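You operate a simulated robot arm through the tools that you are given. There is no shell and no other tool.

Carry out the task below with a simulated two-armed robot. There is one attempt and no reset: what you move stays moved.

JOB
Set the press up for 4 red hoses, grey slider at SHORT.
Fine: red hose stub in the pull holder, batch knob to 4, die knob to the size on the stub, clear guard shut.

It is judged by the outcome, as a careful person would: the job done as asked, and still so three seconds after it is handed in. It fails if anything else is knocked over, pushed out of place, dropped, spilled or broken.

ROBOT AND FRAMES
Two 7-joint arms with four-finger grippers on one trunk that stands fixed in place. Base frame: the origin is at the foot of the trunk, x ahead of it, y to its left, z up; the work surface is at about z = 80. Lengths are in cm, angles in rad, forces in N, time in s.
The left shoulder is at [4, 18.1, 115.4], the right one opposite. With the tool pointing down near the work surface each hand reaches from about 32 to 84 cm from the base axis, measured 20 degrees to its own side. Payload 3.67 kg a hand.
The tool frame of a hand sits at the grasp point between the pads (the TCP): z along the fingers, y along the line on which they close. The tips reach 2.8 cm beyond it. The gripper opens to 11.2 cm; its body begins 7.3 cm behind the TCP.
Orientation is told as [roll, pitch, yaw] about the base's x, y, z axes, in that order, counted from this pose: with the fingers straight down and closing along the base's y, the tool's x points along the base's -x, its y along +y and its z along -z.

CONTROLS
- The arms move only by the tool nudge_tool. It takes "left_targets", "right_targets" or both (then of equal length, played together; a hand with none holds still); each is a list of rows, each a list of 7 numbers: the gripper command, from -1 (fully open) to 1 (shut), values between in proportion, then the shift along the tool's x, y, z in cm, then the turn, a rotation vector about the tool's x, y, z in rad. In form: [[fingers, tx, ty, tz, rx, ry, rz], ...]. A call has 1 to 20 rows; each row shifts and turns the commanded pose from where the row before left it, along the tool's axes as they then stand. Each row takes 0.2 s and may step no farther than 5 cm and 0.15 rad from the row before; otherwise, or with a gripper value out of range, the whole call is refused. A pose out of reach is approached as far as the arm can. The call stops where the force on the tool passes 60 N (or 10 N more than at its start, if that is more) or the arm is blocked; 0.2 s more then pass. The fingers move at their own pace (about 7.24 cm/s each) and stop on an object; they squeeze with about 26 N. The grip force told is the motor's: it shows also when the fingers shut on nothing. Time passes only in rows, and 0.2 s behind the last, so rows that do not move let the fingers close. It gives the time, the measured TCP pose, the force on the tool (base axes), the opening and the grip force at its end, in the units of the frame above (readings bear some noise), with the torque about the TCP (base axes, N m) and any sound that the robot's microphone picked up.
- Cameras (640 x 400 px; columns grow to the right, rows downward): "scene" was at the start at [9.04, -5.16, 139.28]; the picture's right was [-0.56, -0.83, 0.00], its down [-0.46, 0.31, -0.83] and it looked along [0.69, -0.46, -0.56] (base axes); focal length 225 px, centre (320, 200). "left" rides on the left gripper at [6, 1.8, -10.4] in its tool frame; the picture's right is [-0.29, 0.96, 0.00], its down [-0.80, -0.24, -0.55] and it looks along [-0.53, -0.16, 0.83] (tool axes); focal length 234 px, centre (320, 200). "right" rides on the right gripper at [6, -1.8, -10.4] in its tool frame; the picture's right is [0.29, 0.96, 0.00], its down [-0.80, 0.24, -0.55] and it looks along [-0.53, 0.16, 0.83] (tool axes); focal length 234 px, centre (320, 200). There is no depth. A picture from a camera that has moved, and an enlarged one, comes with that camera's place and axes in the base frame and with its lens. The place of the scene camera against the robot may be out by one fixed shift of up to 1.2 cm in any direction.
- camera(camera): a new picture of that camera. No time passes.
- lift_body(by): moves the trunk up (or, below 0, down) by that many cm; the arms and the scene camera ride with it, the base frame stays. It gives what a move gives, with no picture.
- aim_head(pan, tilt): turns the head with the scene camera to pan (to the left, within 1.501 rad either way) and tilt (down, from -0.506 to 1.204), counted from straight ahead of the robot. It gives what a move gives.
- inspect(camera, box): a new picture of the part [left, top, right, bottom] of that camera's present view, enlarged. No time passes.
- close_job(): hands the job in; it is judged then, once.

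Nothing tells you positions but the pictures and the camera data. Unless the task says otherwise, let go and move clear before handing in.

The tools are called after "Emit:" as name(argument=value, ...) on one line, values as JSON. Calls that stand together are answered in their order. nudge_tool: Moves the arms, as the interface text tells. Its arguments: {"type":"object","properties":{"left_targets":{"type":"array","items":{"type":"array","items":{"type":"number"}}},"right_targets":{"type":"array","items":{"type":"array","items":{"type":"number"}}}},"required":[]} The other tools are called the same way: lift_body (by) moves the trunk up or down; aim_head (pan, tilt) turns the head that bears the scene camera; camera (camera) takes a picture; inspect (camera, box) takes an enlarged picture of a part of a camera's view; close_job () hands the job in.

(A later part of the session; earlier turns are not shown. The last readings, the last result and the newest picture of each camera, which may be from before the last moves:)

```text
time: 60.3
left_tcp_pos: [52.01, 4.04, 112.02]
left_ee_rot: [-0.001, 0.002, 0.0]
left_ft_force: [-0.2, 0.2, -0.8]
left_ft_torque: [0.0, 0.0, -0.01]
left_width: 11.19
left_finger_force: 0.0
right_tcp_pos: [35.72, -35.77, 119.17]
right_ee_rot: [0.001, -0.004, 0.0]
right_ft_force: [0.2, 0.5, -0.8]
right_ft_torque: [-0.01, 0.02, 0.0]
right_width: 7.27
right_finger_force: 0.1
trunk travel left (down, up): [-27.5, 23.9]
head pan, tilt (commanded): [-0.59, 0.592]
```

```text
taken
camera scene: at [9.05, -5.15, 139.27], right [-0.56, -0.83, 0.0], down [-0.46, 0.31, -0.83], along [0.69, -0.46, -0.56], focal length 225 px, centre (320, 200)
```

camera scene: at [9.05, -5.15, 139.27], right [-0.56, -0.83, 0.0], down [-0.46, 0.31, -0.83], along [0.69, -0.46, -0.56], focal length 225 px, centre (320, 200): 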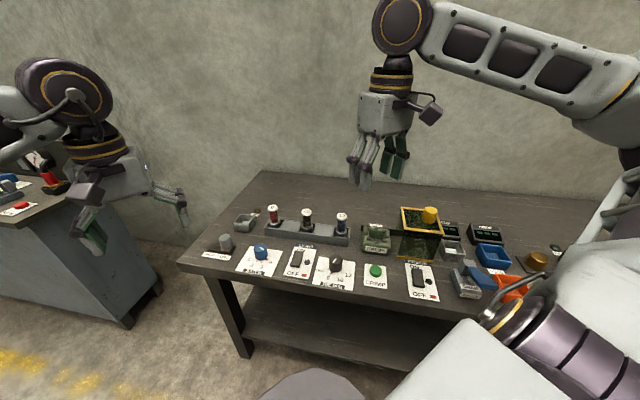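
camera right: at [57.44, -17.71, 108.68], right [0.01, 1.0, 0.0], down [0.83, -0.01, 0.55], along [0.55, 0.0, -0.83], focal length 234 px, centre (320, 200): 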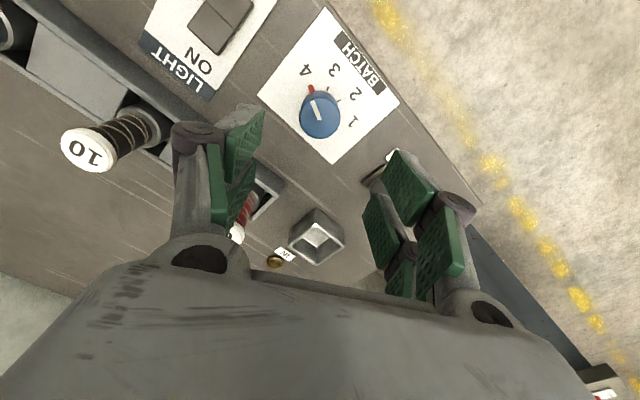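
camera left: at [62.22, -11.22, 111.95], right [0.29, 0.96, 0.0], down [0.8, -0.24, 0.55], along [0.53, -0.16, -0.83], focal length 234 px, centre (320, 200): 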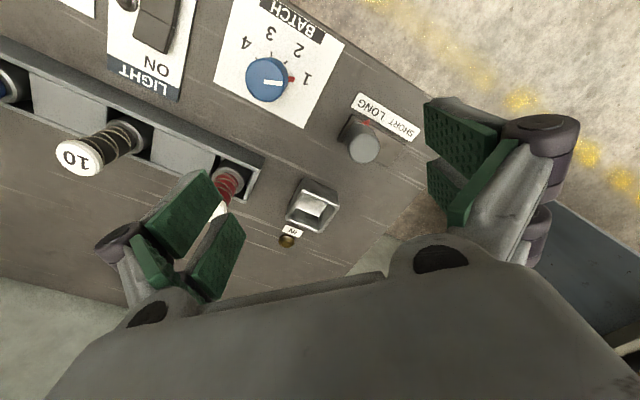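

The arm's shape matches the start, so this is its normal configuration. The elbow passes above the shoulder axis and gets stuck there. I'll raise the trunk and lower the hand relative to it, so that the elbow crosses at shoulder height, then move forward again.

Emit:
lift_body(by=14)

Emit:
nudge_tool(right_targets=[[-0.3, 0, 0, 4, 0, 0, 0], [-0.3, 0, 0, 4, 0, 0, 0], [-0.3, 0, 0, 4, 0, 0, 0], [-0.3, 0, 0, 4, 0, 0, 0], [-0.3, 0, 0, 4, 0, 0, 0], [-0.3, 0, 0, 4, 0, 0, 0], [-0.3, 0, 0, 4, 0, 0, 0], [-0.3, 0, 0, 0, 0, 0, 0]])

Emit:
aim_head(pan=-0.9, tilt=0.65)

Emit:
camera(camera="scene")

```text
time: 62.0
left_tcp_pos: [51.97, 4.14, 126.02]
left_ee_rot: [0.0, -0.001, 0.0]
left_ft_force: [0.7, 0.3, -0.1]
left_ft_torque: [0.0, 0.01, 0.03]
left_width: 11.18
left_finger_force: 0.1
right_tcp_pos: [35.79, -35.82, 133.1]
right_ee_rot: [0.004, -0.003, -0.001]
right_ft_force: [1.3, 1.2, -0.2]
right_ft_torque: [-0.01, -0.02, 0.0]
right_width: 7.26
right_finger_force: 0.0
trunk travel left (down, up): [-41.5, 9.9]
head pan, tilt (commanded): [-0.59, 0.592]
```

```text
time: 63.8
left_tcp_pos: [51.96, 4.02, 125.98]
left_ee_rot: [0.0, 0.0, 0.0]
left_ft_force: [0.0, 0.2, -0.1]
left_ft_torque: [0.0, -0.03, -0.03]
left_width: 11.22
left_finger_force: 0.1
right_tcp_pos: [35.84, -35.66, 105.02]
right_ee_rot: [0.001, -0.003, 0.0]
right_ft_force: [-1.1, -0.2, -0.4]
right_ft_torque: [0.04, -0.04, -0.01]
right_width: 7.27
right_finger_force: 0.1
trunk travel left (down, up): [-41.5, 9.9]
head pan, tilt (commanded): [-0.59, 0.592]
```

```text
time: 64.6
left_tcp_pos: [51.98, 4.02, 126.15]
left_ee_rot: [0.001, -0.001, 0.0]
left_ft_force: [0.1, 0.8, 0.6]
left_ft_torque: [0.0, -0.04, 0.02]
left_width: 11.19
left_finger_force: 0.0
right_tcp_pos: [35.71, -35.75, 105.08]
right_ee_rot: [0.004, -0.005, 0.001]
right_ft_force: [1.3, -0.5, 0.3]
right_ft_torque: [0.01, 0.04, 0.05]
right_width: 7.29
right_finger_force: 0.1
trunk travel left (down, up): [-41.5, 9.9]
head pan, tilt (commanded): [-0.901, 0.649]
```

```text
taken
camera scene: at [7.08, -7.03, 152.75], right [-0.78, -0.62, 0.0], down [-0.38, 0.47, -0.8], along [0.49, -0.62, -0.6], focal length 225 px, centre (320, 200)
```

scene: 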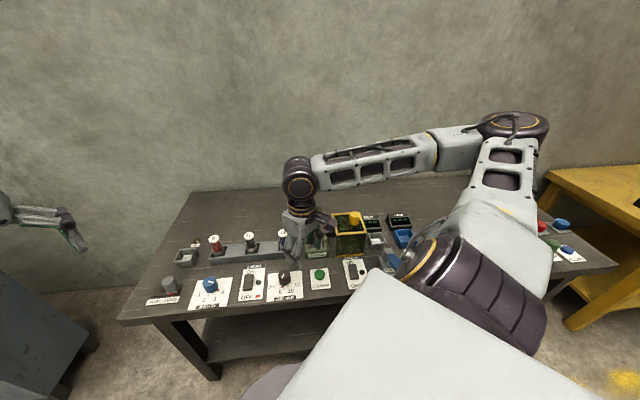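

Emit:
nudge_tool(right_targets=[[-0.3, -4.05, 1.28, 0, 0, 0, 0], [-0.3, -4.05, 1.28, 0, 0, 0, 0], [-0.3, -4.05, 1.28, 0, 0, 0, 0], [-0.3, -4.05, 1.28, 0, 0, 0, 0], [-0.3, -4.05, 1.28, 0, 0, 0, 0], [-0.3, -4.05, 1.28, 0, 0, 0, 0], [-0.3, 0, 0, 0, 0, 0, 0]])

Emit:
camera(camera="scene")

```text
time: 66.2
left_tcp_pos: [51.98, 4.02, 126.0]
left_ee_rot: [-0.001, -0.002, 0.0]
left_ft_force: [0.4, -0.6, 0.1]
left_ft_torque: [0.01, -0.03, 0.03]
left_width: 11.2
left_finger_force: 0.1
right_tcp_pos: [60.06, -28.06, 105.15]
right_ee_rot: [0.003, -0.003, 0.0]
right_ft_force: [-0.2, -0.4, 0.2]
right_ft_torque: [-0.02, -0.02, 0.02]
right_width: 7.3
right_finger_force: 0.0
trunk travel left (down, up): [-41.5, 9.9]
head pan, tilt (commanded): [-0.901, 0.649]
```

```text
taken
camera scene: at [7.01, -7.07, 152.75], right [-0.78, -0.62, 0.0], down [-0.38, 0.47, -0.8], along [0.49, -0.62, -0.6], focal length 225 px, centre (320, 200)
```

scene: 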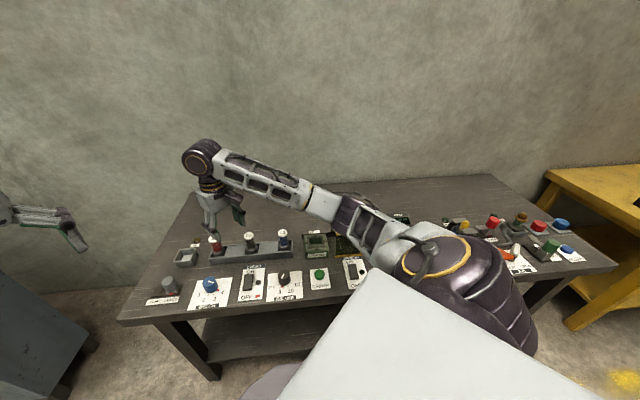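

That worked: the elbow now passes low and the shoulder has opened up. I'll test reaching farther toward the rack and the IN box.

Emit:
nudge_tool(right_targets=[[-0.3, -4, 0.5, 0, 0, 0, 0], [-0.3, -4, 0.5, 0, 0, 0, 0], [-0.3, -4, 0.5, 0, 0, 0, 0], [-0.3, -3, 0.5, 0, 0, 0, 0], [-0.3, 0, 0, 0, 0, 0, 0]])

Emit:
camera(camera="scene")

Emit:
camera(camera="right")

```text
time: 67.4
left_tcp_pos: [51.94, 4.06, 126.0]
left_ee_rot: [0.001, 0.001, 0.0]
left_ft_force: [-0.4, 0.3, 0.0]
left_ft_torque: [0.03, -0.02, -0.03]
left_width: 11.19
left_finger_force: 0.1
right_tcp_pos: [75.17, -26.18, 105.31]
right_ee_rot: [0.003, -0.005, 0.001]
right_ft_force: [0.3, -0.4, -0.6]
right_ft_torque: [0.02, -0.03, 0.0]
right_width: 7.31
right_finger_force: 0.0
trunk travel left (down, up): [-41.5, 9.9]
head pan, tilt (commanded): [-0.901, 0.649]
```

```text
taken
camera scene: at [7.01, -7.1, 152.75], right [-0.78, -0.62, 0.0], down [-0.38, 0.47, -0.8], along [0.49, -0.62, -0.6], focal length 225 px, centre (320, 200)
```

scene: 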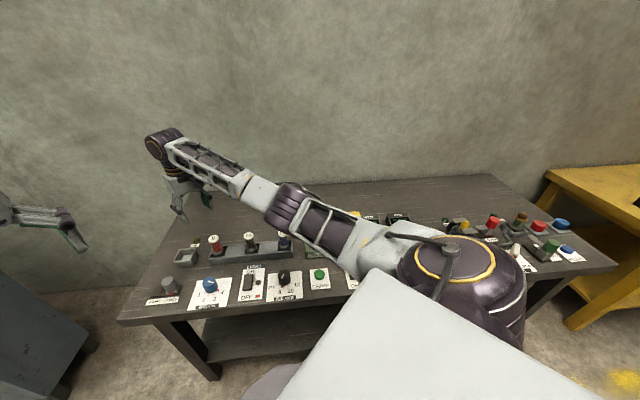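

```text
taken
camera right: at [69.17, -27.99, 115.61], right [-0.29, 0.96, 0.0], down [0.8, 0.24, 0.56], along [0.53, 0.16, -0.83], focal length 234 px, centre (320, 200)
```

right: 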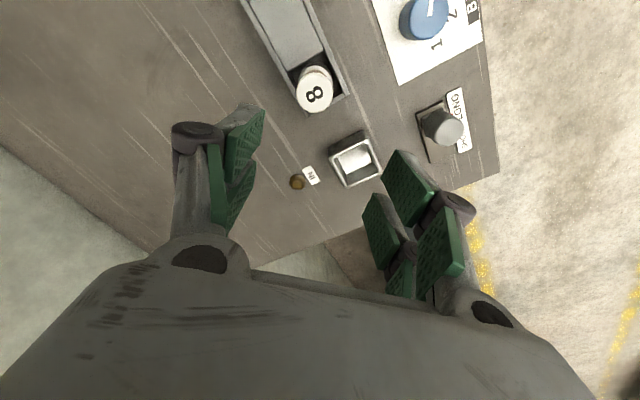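

The right arm now reaches (75, -26) comfortably. I'll move above the slider, lower the trunk and take a close look.

Emit:
nudge_tool(right_targets=[[-0.3, 0.6, 3.7, 0, 0, 0, 0], [-0.3, 0.6, 3.7, 0, 0, 0, 0], [-0.3, 0.6, 3.7, 0, 0, 0, 0], [-0.3, 0.4, 3.7, 0, 0, 0, 0], [-0.3, 0.0, 1.5, 0, 0, 0, 0], [-0.3, 0, 0, 0, 0, 0, 0]])

Emit:
lift_body(by=-8)

Emit:
camera(camera="right")

Emit:
inspect(camera="right", box=[240, 50, 400, 170])

Emit:
camera(camera="scene")

```text
time: 68.8
left_tcp_pos: [51.98, 3.98, 125.83]
left_ee_rot: [0.0, 0.001, 0.0]
left_ft_force: [-0.6, 0.2, -0.1]
left_ft_torque: [0.02, 0.0, -0.02]
left_width: 11.2
left_finger_force: 0.0
right_tcp_pos: [72.94, -9.7, 105.25]
right_ee_rot: [0.004, -0.003, -0.001]
right_ft_force: [0.9, 0.2, -0.2]
right_ft_torque: [0.01, -0.01, -0.05]
right_width: 7.28
right_finger_force: 0.1
trunk travel left (down, up): [-41.5, 9.9]
head pan, tilt (commanded): [-0.901, 0.649]
```

```text
time: 70.0
left_tcp_pos: [51.98, 4.08, 118.04]
left_ee_rot: [0.002, -0.001, 0.0]
left_ft_force: [-0.3, 0.0, 1.3]
left_ft_torque: [0.02, -0.03, -0.02]
left_width: 11.21
left_finger_force: 0.0
right_tcp_pos: [72.85, -9.77, 97.3]
right_ee_rot: [0.004, -0.001, 0.001]
right_ft_force: [-0.2, 0.1, 0.2]
right_ft_torque: [-0.02, -0.03, -0.01]
right_width: 7.28
right_finger_force: 0.0
trunk travel left (down, up): [-33.5, 17.9]
head pan, tilt (commanded): [-0.901, 0.649]
```

```text
taken
camera right: at [66.92, -11.62, 107.67], right [-0.29, 0.96, 0.0], down [0.8, 0.24, 0.56], along [0.53, 0.16, -0.83], focal length 234 px, centre (320, 200)
```

right: 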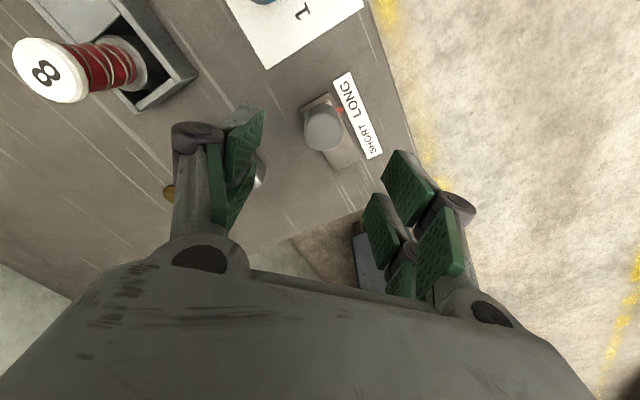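

```text
3.33 times, centred on (320, 110) of right
camera zoom: at [66.92, -11.62, 107.67], right [-0.29, 0.96, 0.0], down [0.8, 0.24, 0.56], along [0.53, 0.16, -0.83], focal length 781 px, centre (320, 500)
```

zoom: 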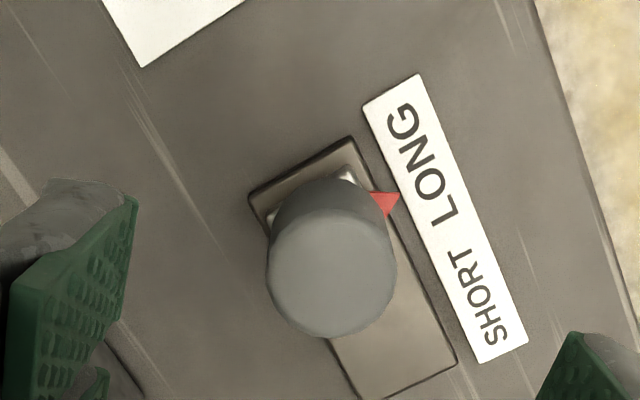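

```text
taken
camera scene: at [7.07, -7.01, 144.7], right [-0.78, -0.62, 0.0], down [-0.38, 0.47, -0.8], along [0.49, -0.62, -0.6], focal length 225 px, centre (320, 200)
```

scene: 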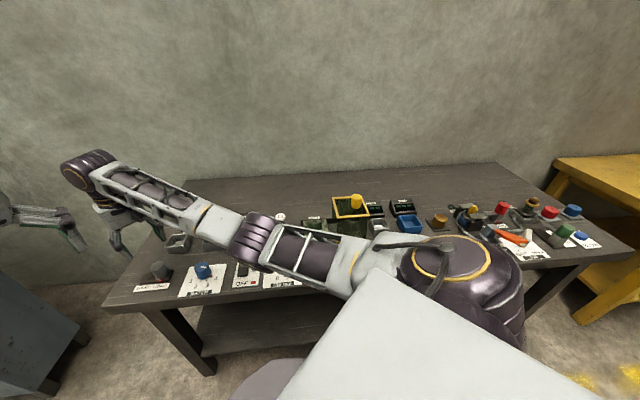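

The slider knob is at about (73.4, -9.3) with its top near z = 86. Its track is 8.7 cm long toward (0.7, 0.7), so SHORT is about 4.3 cm away. I'll align the fingers along the track and lower in steps.

Emit:
nudge_tool(right_targets=[[-0.3, -0.55, 0.47, 0, 0, 0, 0], [-0.3, 0, 0, 0, 0, 0, 0.131], [-0.3, 0, 0, 0, 0, 0, 0.131], [-0.3, 0, 0, 0, 0, 0, 0.131], [-0.3, 0, 0, 0, 0, 0, 0.131], [-0.3, 0, 0, 0, 0, 0, 0.131], [-0.3, 0, 0, 0, 0, 0, 0.131], [-0.3, 0, 0, 0, 0, 0, 0]])

Emit:
camera(camera="right")

```text
time: 71.8
left_tcp_pos: [51.95, 4.1, 117.95]
left_ee_rot: [-0.001, 0.0, 0.0]
left_ft_force: [0.0, -0.2, 0.3]
left_ft_torque: [-0.01, 0.01, -0.02]
left_width: 11.17
left_finger_force: 0.0
right_tcp_pos: [73.33, -9.25, 97.3]
right_ee_rot: [0.004, 0.0, -0.789]
right_ft_force: [-0.4, 0.9, -0.4]
right_ft_torque: [0.0, -0.02, 0.02]
right_width: 7.29
right_finger_force: 0.0
trunk travel left (down, up): [-33.5, 17.9]
head pan, tilt (commanded): [-0.901, 0.649]
```

```text
taken
camera right: at [67.96, -6.38, 107.64], right [0.48, 0.88, 0.0], down [0.73, -0.4, 0.56], along [0.49, -0.26, -0.83], focal length 234 px, centre (320, 200)
```

right: 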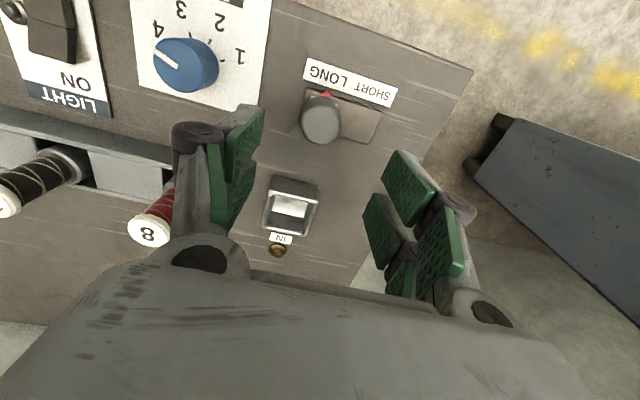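

Emit:
nudge_tool(right_targets=[[-0.3, 0.2, 0, 2.8, 0, 0, 0], [-0.3, 0, 0, 2.8, 0, 0, 0], [-0.3, 0, 0, 2.8, 0, 0, 0], [-0.3, 0, 0, 0, 0, 0, 0]])

Emit:
camera(camera="right")

```text
time: 72.8
left_tcp_pos: [51.95, 4.01, 117.93]
left_ee_rot: [0.002, 0.001, 0.001]
left_ft_force: [-0.3, -0.1, 0.5]
left_ft_torque: [0.02, -0.04, 0.0]
left_width: 11.21
left_finger_force: 0.1
right_tcp_pos: [73.33, -9.27, 88.91]
right_ee_rot: [0.005, 0.002, -0.785]
right_ft_force: [0.0, -0.4, 0.0]
right_ft_torque: [0.02, 0.01, -0.01]
right_width: 7.29
right_finger_force: 0.1
trunk travel left (down, up): [-33.5, 17.9]
head pan, tilt (commanded): [-0.901, 0.649]
```

```text
taken
camera right: at [67.88, -6.22, 99.28], right [0.47, 0.88, 0.0], down [0.73, -0.4, 0.56], along [0.49, -0.26, -0.83], focal length 234 px, centre (320, 200)
```

right: 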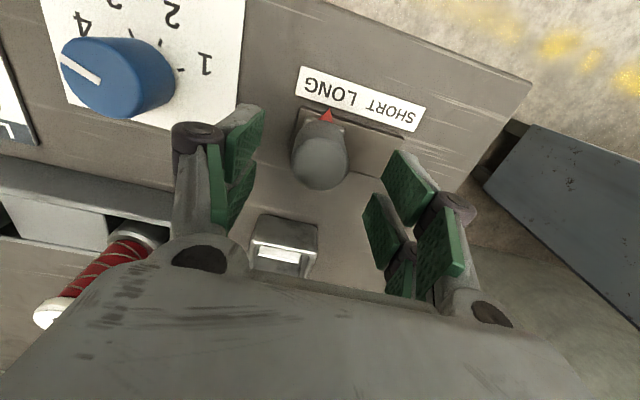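

Emit:
nudge_tool(right_targets=[[-0.3, 0, 0, 1.8, 0, 0, 0], [-0.3, 0, 0, 1.7, 0, 0, 0], [-0.3, 0, 0, 0, 0, 0, 0], [1, 0, 0, 0, 0, 0, 0], [1, 0, 0, 0, 0, 0, 0], [1, 0, 0, 0, 0, 0, 0]])

Emit:
camera(camera="right")

```text
time: 74.2
left_tcp_pos: [52.06, 4.12, 118.04]
left_ee_rot: [0.001, -0.001, 0.001]
left_ft_force: [-0.4, 0.6, 0.4]
left_ft_torque: [0.02, 0.0, -0.02]
left_width: 11.19
left_finger_force: 0.1
right_tcp_pos: [73.38, -8.99, 85.38]
right_ee_rot: [0.007, -0.001, -0.787]
right_ft_force: [4.6, 2.7, -0.3]
right_ft_torque: [0.15, -0.11, 0.03]
right_width: 3.6
right_finger_force: 44.2
trunk travel left (down, up): [-33.5, 17.9]
head pan, tilt (commanded): [-0.901, 0.649]
```

```text
taken
camera right: at [67.9, -6.17, 95.79], right [0.47, 0.88, 0.0], down [0.73, -0.4, 0.56], along [0.49, -0.26, -0.83], focal length 234 px, centre (320, 200)
```

right: 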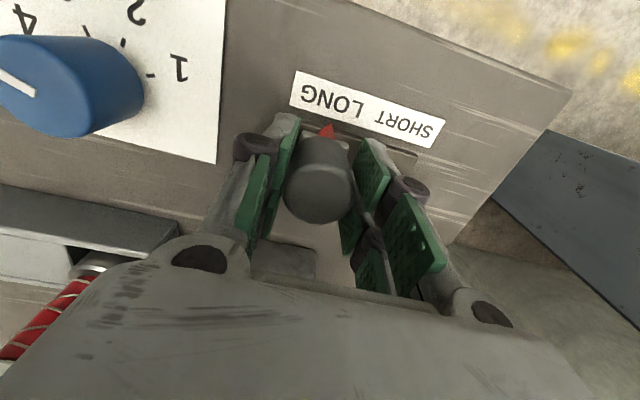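

The slider knob is gripped (3.6 cm). I'll slide it 4.2 cm toward SHORT.

Emit:
nudge_tool(right_targets=[[1, 0, 0.84, 0, 0, 0, 0], [1, 0, 0.84, 0, 0, 0, 0], [1, 0, 0.84, 0, 0, 0, 0], [1, 0, 0.84, 0, 0, 0, 0], [1, 0, 0.84, 0, 0, 0, 0], [1, 0, 0, 0, 0, 0, 0]])

Emit:
camera(camera="right")

Emit:
inspect(camera="right", box=[240, 40, 440, 190])

```text
time: 75.6
left_tcp_pos: [52.27, 4.06, 117.78]
left_ee_rot: [0.001, 0.001, 0.0]
left_ft_force: [0.9, 0.2, 0.1]
left_ft_torque: [0.01, 0.01, 0.01]
left_width: 11.24
left_finger_force: 0.0
right_tcp_pos: [76.01, -6.55, 85.32]
right_ee_rot: [0.004, -0.004, -0.788]
right_ft_force: [11.0, -10.5, -2.9]
right_ft_torque: [-0.19, -0.32, 0.11]
right_width: 3.57
right_finger_force: 45.3
right hand out of reach, approached as far as the arm can: row 5
trunk travel left (down, up): [-33.5, 17.9]
head pan, tilt (commanded): [-0.901, 0.649]
```

```text
taken
camera right: at [70.38, -3.67, 95.78], right [0.48, 0.88, 0.0], down [0.73, -0.4, 0.56], along [0.49, -0.26, -0.83], focal length 234 px, centre (320, 200)
```

right: 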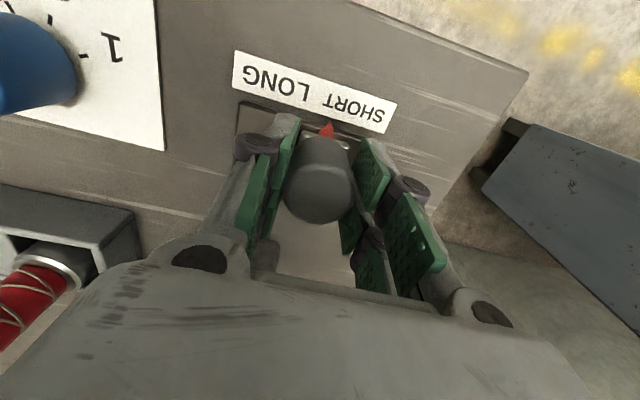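

```text
2.67 times, centred on (340, 115) of right
camera zoom: at [70.38, -3.67, 95.78], right [0.48, 0.88, 0.0], down [0.73, -0.4, 0.56], along [0.49, -0.26, -0.83], focal length 624 px, centre (267, 427)
```

zoom: 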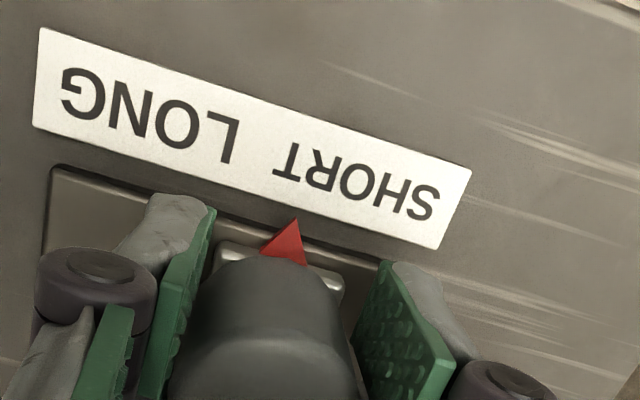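

It moved 3.6 cm before the arm reached its limit, so it's a few millimetres short of SHORT. I'll release, rise and then push it the rest of the way from the LONG side with closed fingers, which needs less reach.

Emit:
nudge_tool(right_targets=[[-0.3, 0, 0, 0, 0, 0, 0], [-0.3, 0, 0, 0, 0, 0, 0], [-0.3, 0, 0, 0, 0, 0, 0], [-0.3, 0, 0, -2.5, 0, 0, 0], [-0.3, 0, 0, -2.5, 0, 0, 0], [-0.3, 0, 0, -2.5, 0, 0, 0], [-0.3, 0, -3, 0, 0, 0, 0], [-0.3, 0, -3, 0, 0, 0, 0], [1, 0, 0, 0, 0, 0, 0], [1, 0, 0, 0, 0, 0, 0], [1, 0, 0, 0, 0, 0, 0]])

Emit:
camera(camera="right")

Emit:
inspect(camera="right", box=[280, 60, 480, 210])

```text
time: 78.0
left_tcp_pos: [52.0, 4.08, 117.9]
left_ee_rot: [0.0, 0.0, -0.001]
left_ft_force: [-0.1, -0.1, 0.8]
left_ft_torque: [0.01, -0.01, 0.01]
left_width: 11.2
left_finger_force: 0.0
right_tcp_pos: [71.23, -10.5, 92.96]
right_ee_rot: [0.003, 0.001, -0.786]
right_ft_force: [-0.1, -0.2, 0.5]
right_ft_torque: [-0.01, -0.02, 0.05]
right_width: 0.0
right_finger_force: 26.6
trunk travel left (down, up): [-33.5, 17.9]
head pan, tilt (commanded): [-0.901, 0.649]
```

```text
taken
camera right: at [65.93, -7.67, 103.4], right [0.47, 0.88, 0.0], down [0.73, -0.4, 0.56], along [0.49, -0.26, -0.83], focal length 234 px, centre (320, 200)
```

right: 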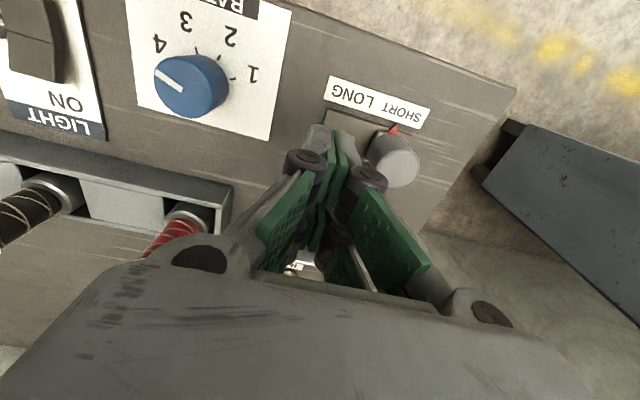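

```text
2.67 times, centred on (380, 135) of right
camera zoom: at [65.93, -7.67, 103.4], right [0.47, 0.88, 0.0], down [0.73, -0.4, 0.56], along [0.49, -0.26, -0.83], focal length 624 px, centre (160, 373)
```

zoom: 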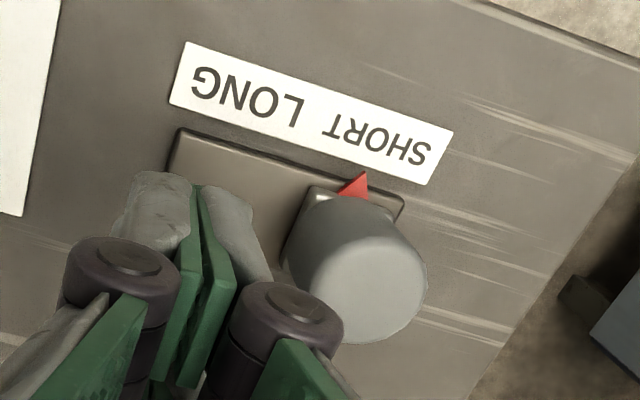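

Emit:
nudge_tool(right_targets=[[1, -0.55, 0, 0, 0, 0, 0], [1, 0, 0, 2.5, 0, 0, 0], [1, 0, 0, 2.5, 0, 0, 0], [1, 0, 0, 2.4, 0, 0, 0], [1, 0, 0.8, 0, 0, 0, 0], [1, 0, 0.8, 0, 0, 0, 0], [1, 0, 0, 0, 0, 0, 0]])

Emit:
camera(camera="right")

Emit:
inspect(camera="right", box=[280, 60, 480, 210])

```text
time: 79.6
left_tcp_pos: [52.02, 4.14, 118.0]
left_ee_rot: [-0.002, 0.0, -0.001]
left_ft_force: [-0.3, 0.0, 0.7]
left_ft_torque: [0.0, 0.0, 0.02]
left_width: 11.19
left_finger_force: 0.0
right_tcp_pos: [72.93, -9.75, 85.74]
right_ee_rot: [0.003, 0.0, -0.787]
right_ft_force: [0.2, 0.4, -0.4]
right_ft_torque: [0.04, 0.02, -0.01]
right_width: 0.0
right_finger_force: 26.3
trunk travel left (down, up): [-33.5, 17.9]
head pan, tilt (commanded): [-0.901, 0.649]
```

```text
taken
camera right: at [67.47, -6.9, 95.96], right [0.47, 0.88, 0.0], down [0.73, -0.4, 0.56], along [0.49, -0.26, -0.83], focal length 234 px, centre (320, 200)
```

right: 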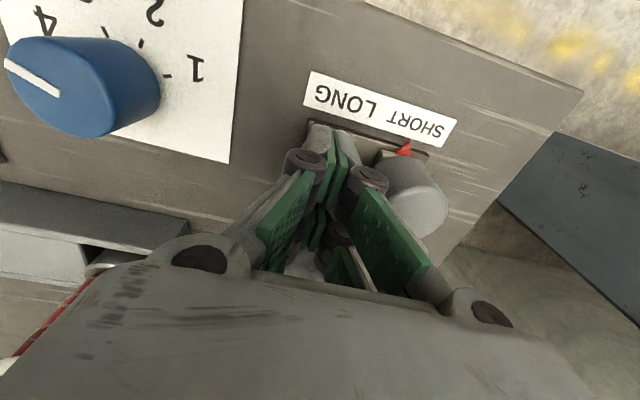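

```text
2.67 times, centred on (380, 135) of right
camera zoom: at [67.47, -6.9, 95.96], right [0.47, 0.88, 0.0], down [0.73, -0.4, 0.56], along [0.49, -0.26, -0.83], focal length 624 px, centre (160, 373)
```

zoom: 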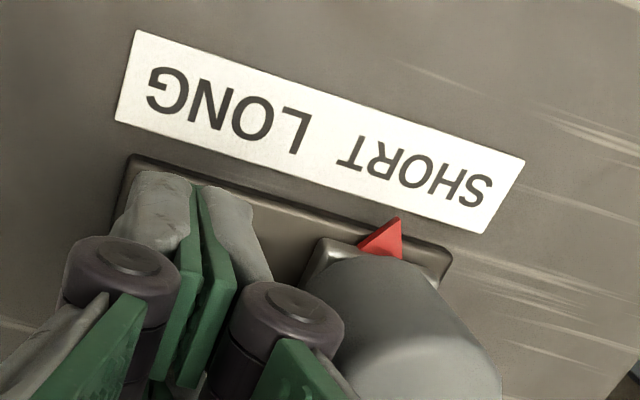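

Emit:
nudge_tool(right_targets=[[1, 0, 0.3, 0, 0, 0, 0], [1, 0, 0.3, 0, 0, 0, 0], [1, 0, 0.3, 0, 0, 0, 0], [1, 0, 0, 0, 0, 0, 0]])

Emit:
inspect(camera="right", box=[280, 60, 480, 210])

```text
time: 80.6
left_tcp_pos: [51.97, 4.13, 117.98]
left_ee_rot: [0.001, 0.001, 0.001]
left_ft_force: [-0.3, -0.2, 1.1]
left_ft_torque: [0.01, -0.01, 0.01]
left_width: 11.18
left_finger_force: 0.1
right_tcp_pos: [73.65, -9.07, 85.45]
right_ee_rot: [0.002, -0.001, -0.788]
right_ft_force: [0.3, -0.5, 0.0]
right_ft_torque: [0.0, 0.02, 0.01]
right_width: 0.01
right_finger_force: 26.2
trunk travel left (down, up): [-33.5, 17.9]
head pan, tilt (commanded): [-0.901, 0.649]
```

```text
2.67 times, centred on (380, 135) of right
camera zoom: at [68.14, -6.26, 95.94], right [0.47, 0.88, 0.0], down [0.73, -0.4, 0.56], along [0.49, -0.26, -0.83], focal length 624 px, centre (160, 373)
```

zoom: 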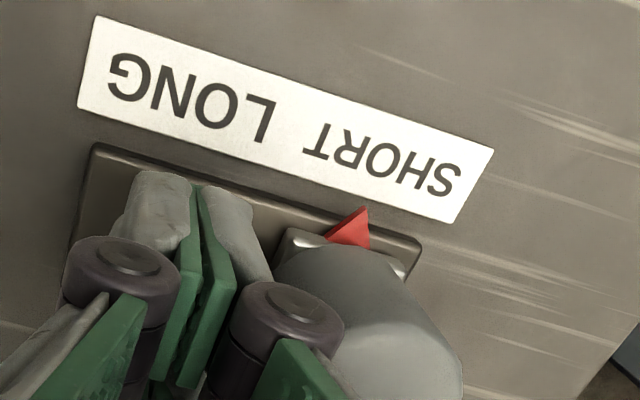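

Emit:
nudge_tool(right_targets=[[1, 0, 0.2, 0, 0, 0, 0], [1, 0, 0.2, 0, 0, 0, 0], [1, 0, 0.2, 0, 0, 0, 0], [1, 0, 0, 0, 0, 0, 0]])

Emit:
inspect(camera="right", box=[280, 60, 480, 210])

```text
time: 81.6
left_tcp_pos: [52.07, 4.03, 117.88]
left_ee_rot: [-0.001, 0.0, 0.0]
left_ft_force: [0.0, 0.4, -1.0]
left_ft_torque: [-0.02, 0.0, 0.02]
left_width: 11.19
left_finger_force: 0.1
right_tcp_pos: [74.1, -8.7, 85.48]
right_ee_rot: [0.004, -0.001, -0.788]
right_ft_force: [-0.2, -0.1, 0.4]
right_ft_torque: [0.01, 0.01, 0.0]
right_width: 0.01
right_finger_force: 26.2
trunk travel left (down, up): [-33.5, 17.9]
head pan, tilt (commanded): [-0.901, 0.649]
```

```text
2.67 times, centred on (380, 135) of right
camera zoom: at [68.56, -5.81, 95.95], right [0.47, 0.88, 0.0], down [0.73, -0.4, 0.56], along [0.49, -0.26, -0.83], focal length 624 px, centre (160, 373)
```

zoom: 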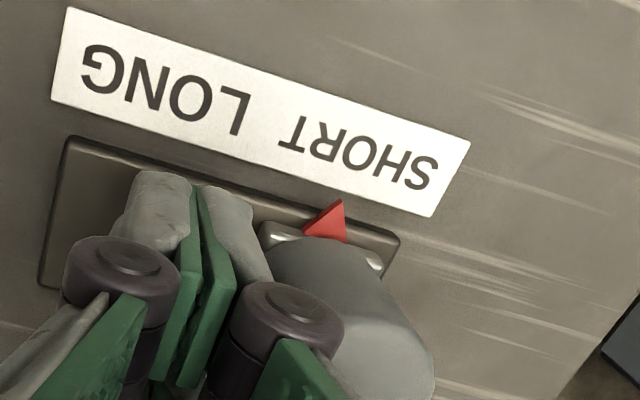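

Emit:
nudge_tool(right_targets=[[1, 0, 0.2, 0, 0, 0, 0], [1, 0, 0.2, 0, 0, 0, 0], [1, 0, 0.2, 0, 0, 0, 0], [1, 0, 0, 0, 0, 0, 0]])

Emit:
inspect(camera="right", box=[280, 60, 480, 210])

```text
time: 82.6
left_tcp_pos: [51.94, 4.05, 117.85]
left_ee_rot: [0.0, 0.001, 0.0]
left_ft_force: [-0.5, -0.1, -0.3]
left_ft_torque: [0.01, -0.02, 0.0]
left_width: 11.2
left_finger_force: 0.1
right_tcp_pos: [74.49, -8.28, 85.59]
right_ee_rot: [0.004, 0.0, -0.787]
right_ft_force: [0.0, -0.4, 0.1]
right_ft_torque: [0.02, 0.03, 0.0]
right_width: 0.03
right_finger_force: 26.0
trunk travel left (down, up): [-33.5, 17.9]
head pan, tilt (commanded): [-0.901, 0.649]
```

```text
2.67 times, centred on (380, 135) of right
camera zoom: at [68.99, -5.42, 95.95], right [0.47, 0.88, 0.0], down [0.73, -0.4, 0.56], along [0.49, -0.26, -0.83], focal length 624 px, centre (160, 373)
```

zoom: 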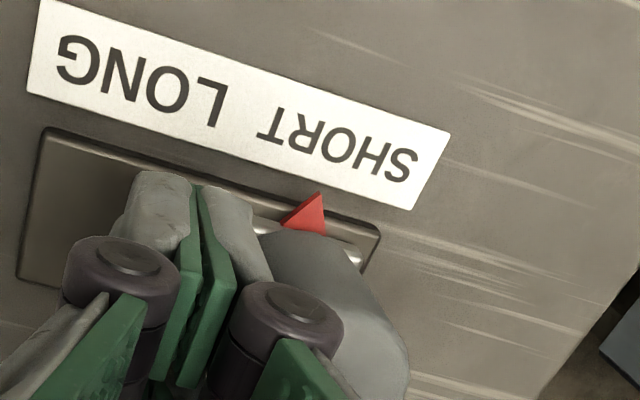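

Emit:
nudge_tool(right_targets=[[1, 0, 0.2, 0, 0, 0, 0], [1, 0, 0.2, 0, 0, 0, 0], [1, 0, 0, 0, 0, 0, 0]])

Emit:
inspect(camera="right", box=[280, 60, 480, 210])

```text
time: 83.4
left_tcp_pos: [51.89, 4.0, 117.9]
left_ee_rot: [-0.001, 0.001, 0.0]
left_ft_force: [-0.5, 0.3, -0.5]
left_ft_torque: [0.0, 0.0, -0.02]
left_width: 11.17
left_finger_force: 0.0
right_tcp_pos: [74.59, -8.18, 85.53]
right_ee_rot: [0.001, 0.001, -0.789]
right_ft_force: [-9.7, -5.6, -0.4]
right_ft_torque: [0.0, -0.02, 0.16]
right_width: 0.0
right_finger_force: 25.6
trunk travel left (down, up): [-33.5, 17.9]
head pan, tilt (commanded): [-0.901, 0.649]
```

```text
2.67 times, centred on (380, 135) of right
camera zoom: at [69.16, -5.25, 95.96], right [0.48, 0.88, 0.0], down [0.73, -0.4, 0.55], along [0.49, -0.26, -0.83], focal length 624 px, centre (160, 373)
```

zoom: 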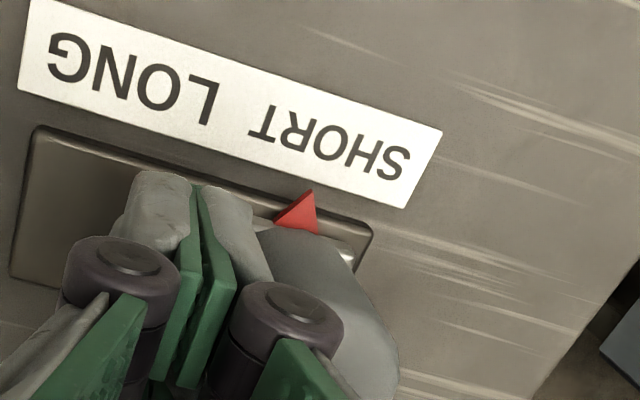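

Emit:
nudge_tool(right_targets=[[1, 0, 0.25, 0, 0, 0, 0], [1, 0, 0.25, 0, 0, 0, 0], [1, 0, 0, 0, 0, 0, 0]])

Emit:
inspect(camera="right", box=[280, 60, 480, 210])

```text
time: 84.2
left_tcp_pos: [51.68, 3.85, 118.09]
left_ee_rot: [0.004, -0.004, 0.0]
left_ft_force: [0.2, -0.3, -0.7]
left_ft_torque: [0.02, 0.03, 0.03]
left_width: 11.2
left_finger_force: 0.1
right_tcp_pos: [74.75, -8.27, 85.58]
right_ee_rot: [-0.003, 0.004, -0.79]
right_ft_force: [-37.3, -28.1, -4.0]
right_ft_torque: [0.03, -0.15, 0.26]
right_width: 0.0
right_finger_force: 26.1
trunk travel left (down, up): [-33.5, 17.9]
head pan, tilt (commanded): [-0.901, 0.649]
```

```text
2.67 times, centred on (380, 135) of right
camera zoom: at [69.24, -5.19, 95.99], right [0.48, 0.88, 0.0], down [0.73, -0.4, 0.55], along [0.48, -0.26, -0.83], focal length 624 px, centre (160, 373)
```

zoom: 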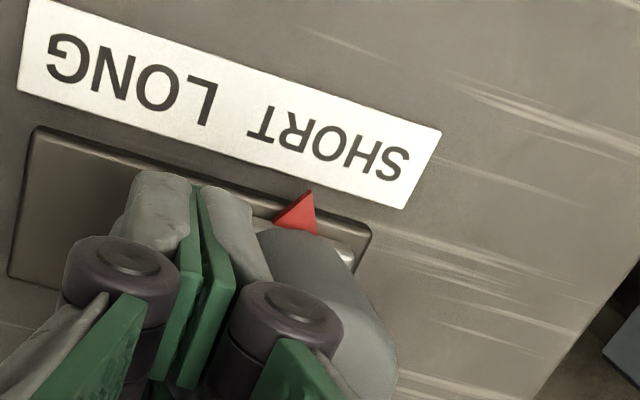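

The slider is firmly against its end stop at SHORT (47 N with no further motion). I'll back off, rise and look at the hose stub and the IN box from above.

Emit:
nudge_tool(right_targets=[[1, 0, -0.8, 0, 0, 0, 0], [1, 0, -1.2, 0, 0, 0, 0], [1, 0, 0, -3, 0, 0, 0], [1, 0, 0, -3, 0, 0, 0], [1, 0, 0, -3.5, 0, 0, 0], [-0.3, 0, 0, -3.5, 0, 0, 0], [-0.3, 0, 0, 0, 0, 0, -0.131], [-0.3, 0, 0, 0, 0, 0, -0.131], [-0.3, 0, 0, 0, 0, 0, -0.131], [-0.3, 0, 0, 0, 0, 0, -0.131], [-0.3, 0, 0, 0, 0, 0, -0.131], [-0.3, 0, 0, 0, 0, 0, -0.131], [-0.3, 0, 0, 0, 0, 0, 0]])

Emit:
camera(camera="right")

Emit:
inspect(camera="right", box=[240, 40, 440, 190])

```text
time: 87.0
left_tcp_pos: [51.98, 4.07, 117.86]
left_ee_rot: [0.001, -0.001, 0.001]
left_ft_force: [-0.6, -1.1, 0.7]
left_ft_torque: [0.0, -0.04, -0.01]
left_width: 11.21
left_finger_force: 0.1
right_tcp_pos: [73.63, -9.11, 98.53]
right_ee_rot: [0.005, -0.003, 0.0]
right_ft_force: [0.5, -0.8, 0.0]
right_ft_torque: [0.0, 0.0, 0.01]
right_width: 7.28
right_finger_force: 0.1
trunk travel left (down, up): [-33.5, 17.9]
head pan, tilt (commanded): [-0.901, 0.649]
```

```text
taken
camera right: at [67.68, -11.01, 108.95], right [-0.29, 0.96, 0.0], down [0.8, 0.24, 0.56], along [0.53, 0.16, -0.83], focal length 234 px, centre (320, 200)
```

right: 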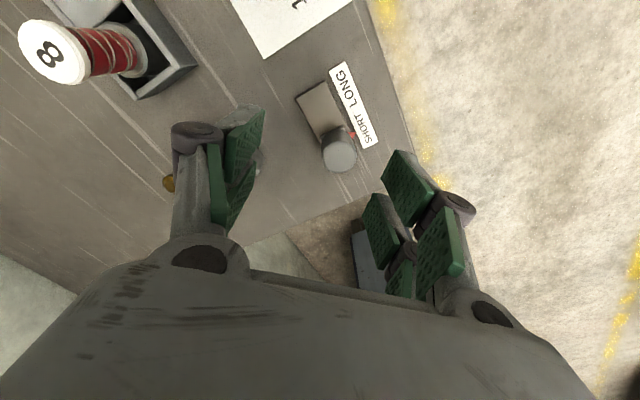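

```text
2.67 times, centred on (340, 115) of right
camera zoom: at [67.68, -11.01, 108.95], right [-0.29, 0.96, 0.0], down [0.8, 0.24, 0.56], along [0.53, 0.16, -0.83], focal length 624 px, centre (267, 427)
```

zoom: 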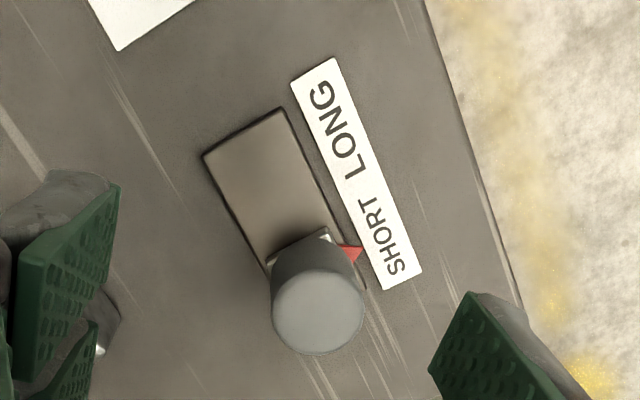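

The slider reads SHORT. Now to the red stub: I'll rise and move over the end of the rack to measure its position.

Emit:
nudge_tool(right_targets=[[-0.3, 0, 0, -5, 0, 0, 0], [-0.3, 0.65, -4.6, 0, 0, 0, 0], [-0.3, 0.65, -4.6, 0, 0, 0, 0], [-0.3, 0.65, -4.6, 0, 0, 0, 0], [-0.3, 0.65, -4.6, 0, 0, 0, 0], [-0.3, 0, 0, 0, 0, 0, 0]])

Emit:
camera(camera="right")

Emit:
inspect(camera="right", box=[240, 50, 400, 170])

```text
time: 88.4
left_tcp_pos: [52.02, 4.19, 117.85]
left_ee_rot: [0.0, 0.0, 0.002]
left_ft_force: [0.3, 1.0, 0.1]
left_ft_torque: [-0.05, 0.02, 0.0]
left_width: 11.21
left_finger_force: 0.1
right_tcp_pos: [70.98, -27.52, 103.61]
right_ee_rot: [0.001, -0.005, -0.002]
right_ft_force: [-0.2, 0.0, 0.3]
right_ft_torque: [-0.04, 0.03, 0.0]
right_width: 7.27
right_finger_force: 0.1
trunk travel left (down, up): [-33.5, 17.9]
head pan, tilt (commanded): [-0.901, 0.649]
```

```text
taken
camera right: at [65.06, -29.31, 114.01], right [-0.29, 0.96, 0.0], down [0.8, 0.24, 0.56], along [0.53, 0.16, -0.83], focal length 234 px, centre (320, 200)
```

right: 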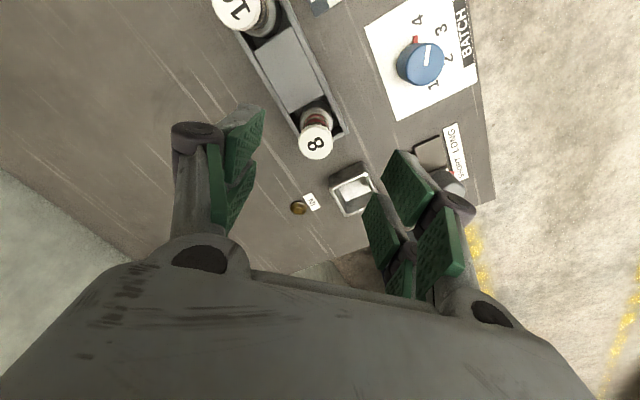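

```text
3.33 times, centred on (320, 110) of right
camera zoom: at [65.06, -29.31, 114.01], right [-0.29, 0.96, 0.0], down [0.8, 0.24, 0.56], along [0.53, 0.16, -0.83], focal length 781 px, centre (320, 500)
```

zoom: 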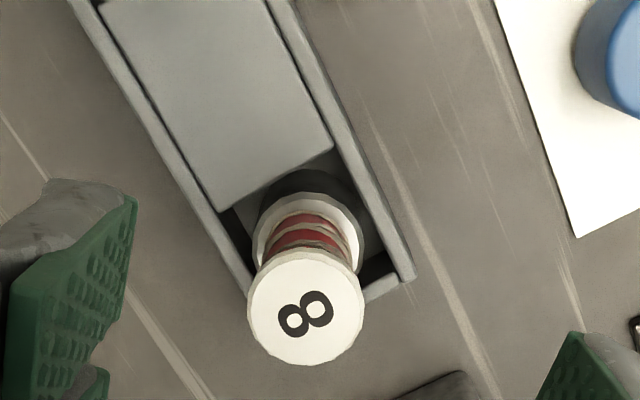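

The red stub is at about (73.0, -27.35), with its cap top near z = 91. The IN box is at about (80.4, -19.7), slightly beyond straight-down reach. I'll tilt the hand 15° in the forward plane, which keeps the stub vertical when gripped, and approach.

Emit:
nudge_tool(right_targets=[[-0.3, 0, 0, 0, 0, -0.13, 0], [-0.3, 0, 0, 0, 0, -0.13, 0], [-0.3, -0.26, 0.085, 2.96, 0, 0, 0], [-0.3, -0.26, 0.085, 2.96, 0, 0, 0], [-0.3, 0, 0, 0, 0, 0, 0]])

Emit:
camera(camera="right")

Emit:
inspect(camera="right", box=[240, 80, 400, 200])

Emit:
camera(camera="scene")

```text
time: 89.6
left_tcp_pos: [52.0, 4.13, 117.97]
left_ee_rot: [0.001, -0.001, -0.002]
left_ft_force: [0.8, -0.1, 0.2]
left_ft_torque: [0.0, -0.02, -0.02]
left_width: 11.2
left_finger_force: 0.0
right_tcp_pos: [72.94, -27.27, 98.01]
right_ee_rot: [0.002, -0.262, -0.002]
right_ft_force: [-0.2, -0.2, -0.2]
right_ft_torque: [0.01, 0.01, -0.02]
right_width: 7.27
right_finger_force: 0.1
trunk travel left (down, up): [-33.5, 17.9]
head pan, tilt (commanded): [-0.901, 0.649]
```

```text
taken
camera right: at [64.57, -29.18, 106.48], right [-0.28, 0.96, -0.07], down [0.63, 0.24, 0.74], along [0.73, 0.16, -0.67], focal length 234 px, centre (320, 200)
```

right: 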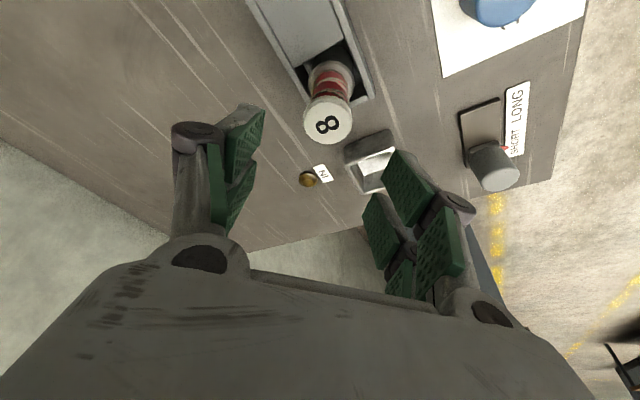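

```text
3.33 times, centred on (320, 140) of right
camera zoom: at [64.57, -29.18, 106.48], right [-0.28, 0.96, -0.07], down [0.63, 0.24, 0.74], along [0.73, 0.16, -0.67], focal length 781 px, centre (320, 400)
```

zoom: 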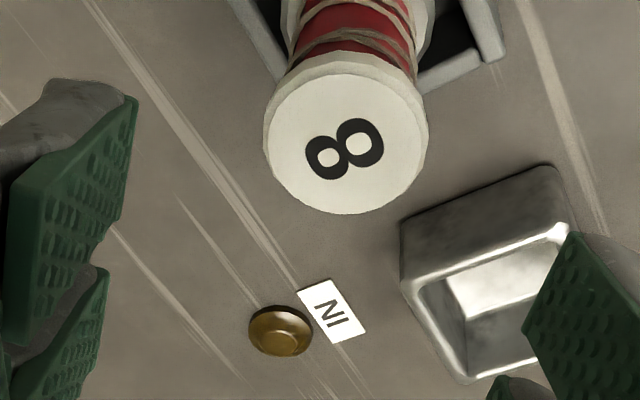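

```text
taken
camera scene: at [7.02, -7.01, 144.71], right [-0.78, -0.62, 0.0], down [-0.38, 0.47, -0.8], along [0.49, -0.62, -0.6], focal length 225 px, centre (320, 200)
```

scene: 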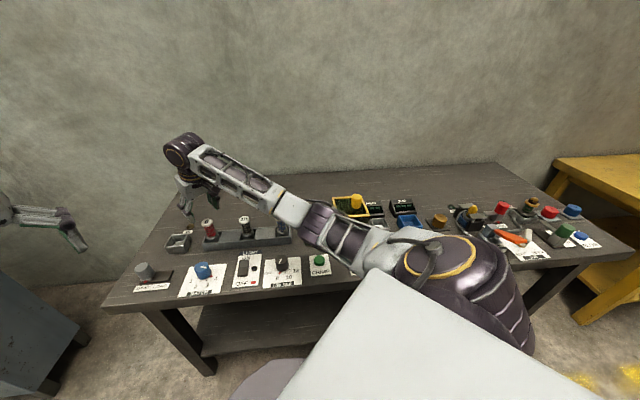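

The stub's centre (73.05, -27.33) is confirmed from three views. I'll lower vertically to grip height.

Emit:
nudge_tool(right_targets=[[-0.3, 0.605, -0.015, 2.375, 0, 0, 0], [-0.3, 0.605, -0.015, 2.375, 0, 0, 0], [-0.3, 0.605, -0.015, 2.375, 0, 0, 0], [-0.3, 0.605, -0.015, 2.375, 0, 0, 0], [-0.3, 0, 0, 0, 0, 0, 0]])

Emit:
camera(camera="right")

Emit:
inspect(camera="scene", box=[140, 190, 300, 300])

```text
time: 90.8
left_tcp_pos: [52.06, 4.04, 117.88]
left_ee_rot: [0.0, -0.001, 0.0]
left_ft_force: [0.5, 0.0, 0.1]
left_ft_torque: [-0.01, -0.01, -0.02]
left_width: 11.2
left_finger_force: 0.0
right_tcp_pos: [73.24, -27.3, 88.21]
right_ee_rot: [0.003, -0.264, 0.0]
right_ft_force: [-0.5, 0.2, -0.5]
right_ft_torque: [0.0, -0.01, -0.01]
right_width: 7.26
right_finger_force: 0.0
trunk travel left (down, up): [-33.5, 17.9]
head pan, tilt (commanded): [-0.901, 0.649]
```

```text
taken
camera right: at [64.8, -29.14, 96.64], right [-0.28, 0.96, -0.07], down [0.63, 0.24, 0.74], along [0.73, 0.16, -0.67], focal length 234 px, centre (320, 200)
```

right: 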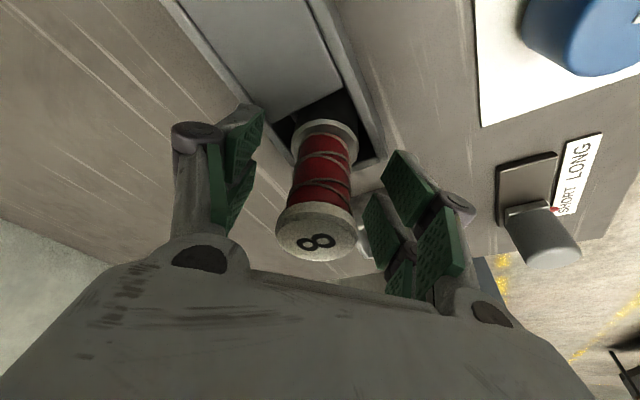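

```text
3.64 times, centred on (220, 245) of scene
camera zoom: at [7.06, -7.01, 144.71], right [-0.78, -0.62, 0.0], down [-0.38, 0.47, -0.8], along [0.49, -0.62, -0.6], focal length 817 px, centre (684, 36)
```

zoom: 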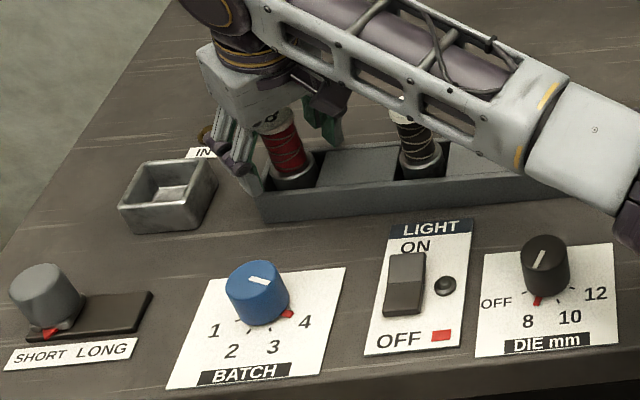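

The stub is centred between the fingers. I'll close on it.

Emit:
nudge_tool(right_targets=[[1, 0, 0, 0, 0, 0, 0], [1, 0, 0, 0, 0, 0, 0], [1, 0, 0, 0, 0, 0, 0], [1, 0, 0, 0, 0, 0, 0]])

Emit:
camera(camera="right")

```text
time: 91.8
left_tcp_pos: [52.13, 4.17, 118.05]
left_ee_rot: [-0.001, 0.0, 0.0]
left_ft_force: [0.3, 0.5, -0.8]
left_ft_torque: [0.02, -0.03, 0.02]
left_width: 11.21
left_finger_force: 0.1
right_tcp_pos: [73.2, -27.18, 88.16]
right_ee_rot: [0.003, -0.264, -0.002]
right_ft_force: [0.2, 0.3, 2.3]
right_ft_torque: [-0.05, -0.04, 0.0]
right_width: 2.93
right_finger_force: 26.5
trunk travel left (down, up): [-33.5, 17.9]
head pan, tilt (commanded): [-0.901, 0.649]
```

```text
taken
camera right: at [64.81, -29.14, 96.68], right [-0.28, 0.96, -0.07], down [0.63, 0.24, 0.74], along [0.73, 0.16, -0.67], focal length 234 px, centre (320, 200)
```

right: 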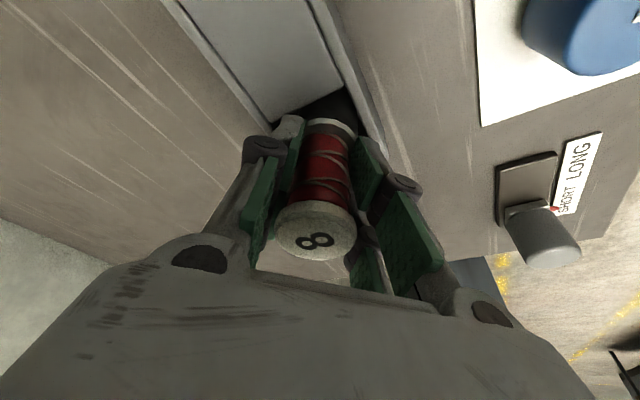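

The grip is on the hose at 2.9 cm. I'll lift straight up 8 cm.

Emit:
nudge_tool(right_targets=[[1, -0.26, 0, -0.966, 0, 0, 0], [1, -0.52, 0, -1.93, 0, 0, 0], [1, -0.52, 0, -1.93, 0, 0, 0], [1, -0.52, 0, -1.93, 0, 0, 0], [1, -0.26, 0, -0.966, 0, 0, 0], [1, 0, 0, 0, 0, 0, 0]])

Emit:
camera(camera="right")

Emit:
inspect(camera="scene", box=[140, 170, 300, 280])

```text
time: 93.2
left_tcp_pos: [52.12, 4.01, 117.93]
left_ee_rot: [-0.001, 0.001, 0.0]
left_ft_force: [-0.1, -0.3, -0.2]
left_ft_torque: [0.03, -0.03, -0.02]
left_width: 11.18
left_finger_force: 0.1
right_tcp_pos: [73.28, -27.41, 96.11]
right_ee_rot: [0.003, -0.264, -0.001]
right_ft_force: [0.6, 0.0, -3.1]
right_ft_torque: [-0.01, 0.03, 0.01]
right_width: 2.9
right_finger_force: 25.9
trunk travel left (down, up): [-33.5, 17.9]
head pan, tilt (commanded): [-0.901, 0.649]
```

```text
taken
camera right: at [64.82, -29.25, 104.62], right [-0.28, 0.96, -0.07], down [0.63, 0.24, 0.74], along [0.73, 0.16, -0.67], focal length 234 px, centre (320, 200)
```

right: 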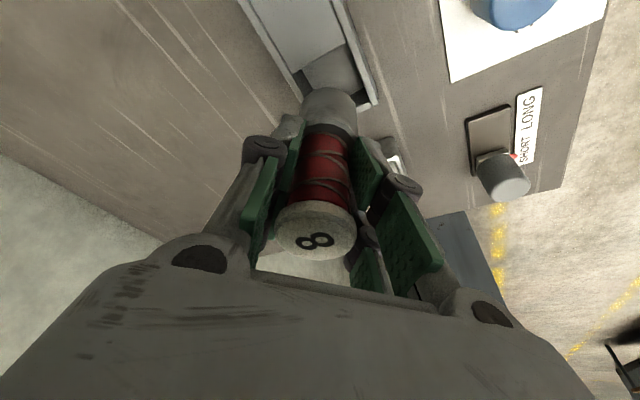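

```text
3.64 times, centred on (220, 225) of scene
camera zoom: at [7.13, -7.04, 144.7], right [-0.78, -0.62, 0.0], down [-0.38, 0.47, -0.8], along [0.49, -0.62, -0.61], focal length 817 px, centre (684, 109)
```

zoom: 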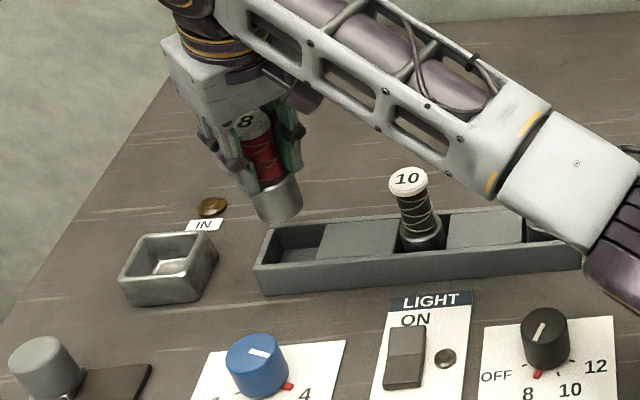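

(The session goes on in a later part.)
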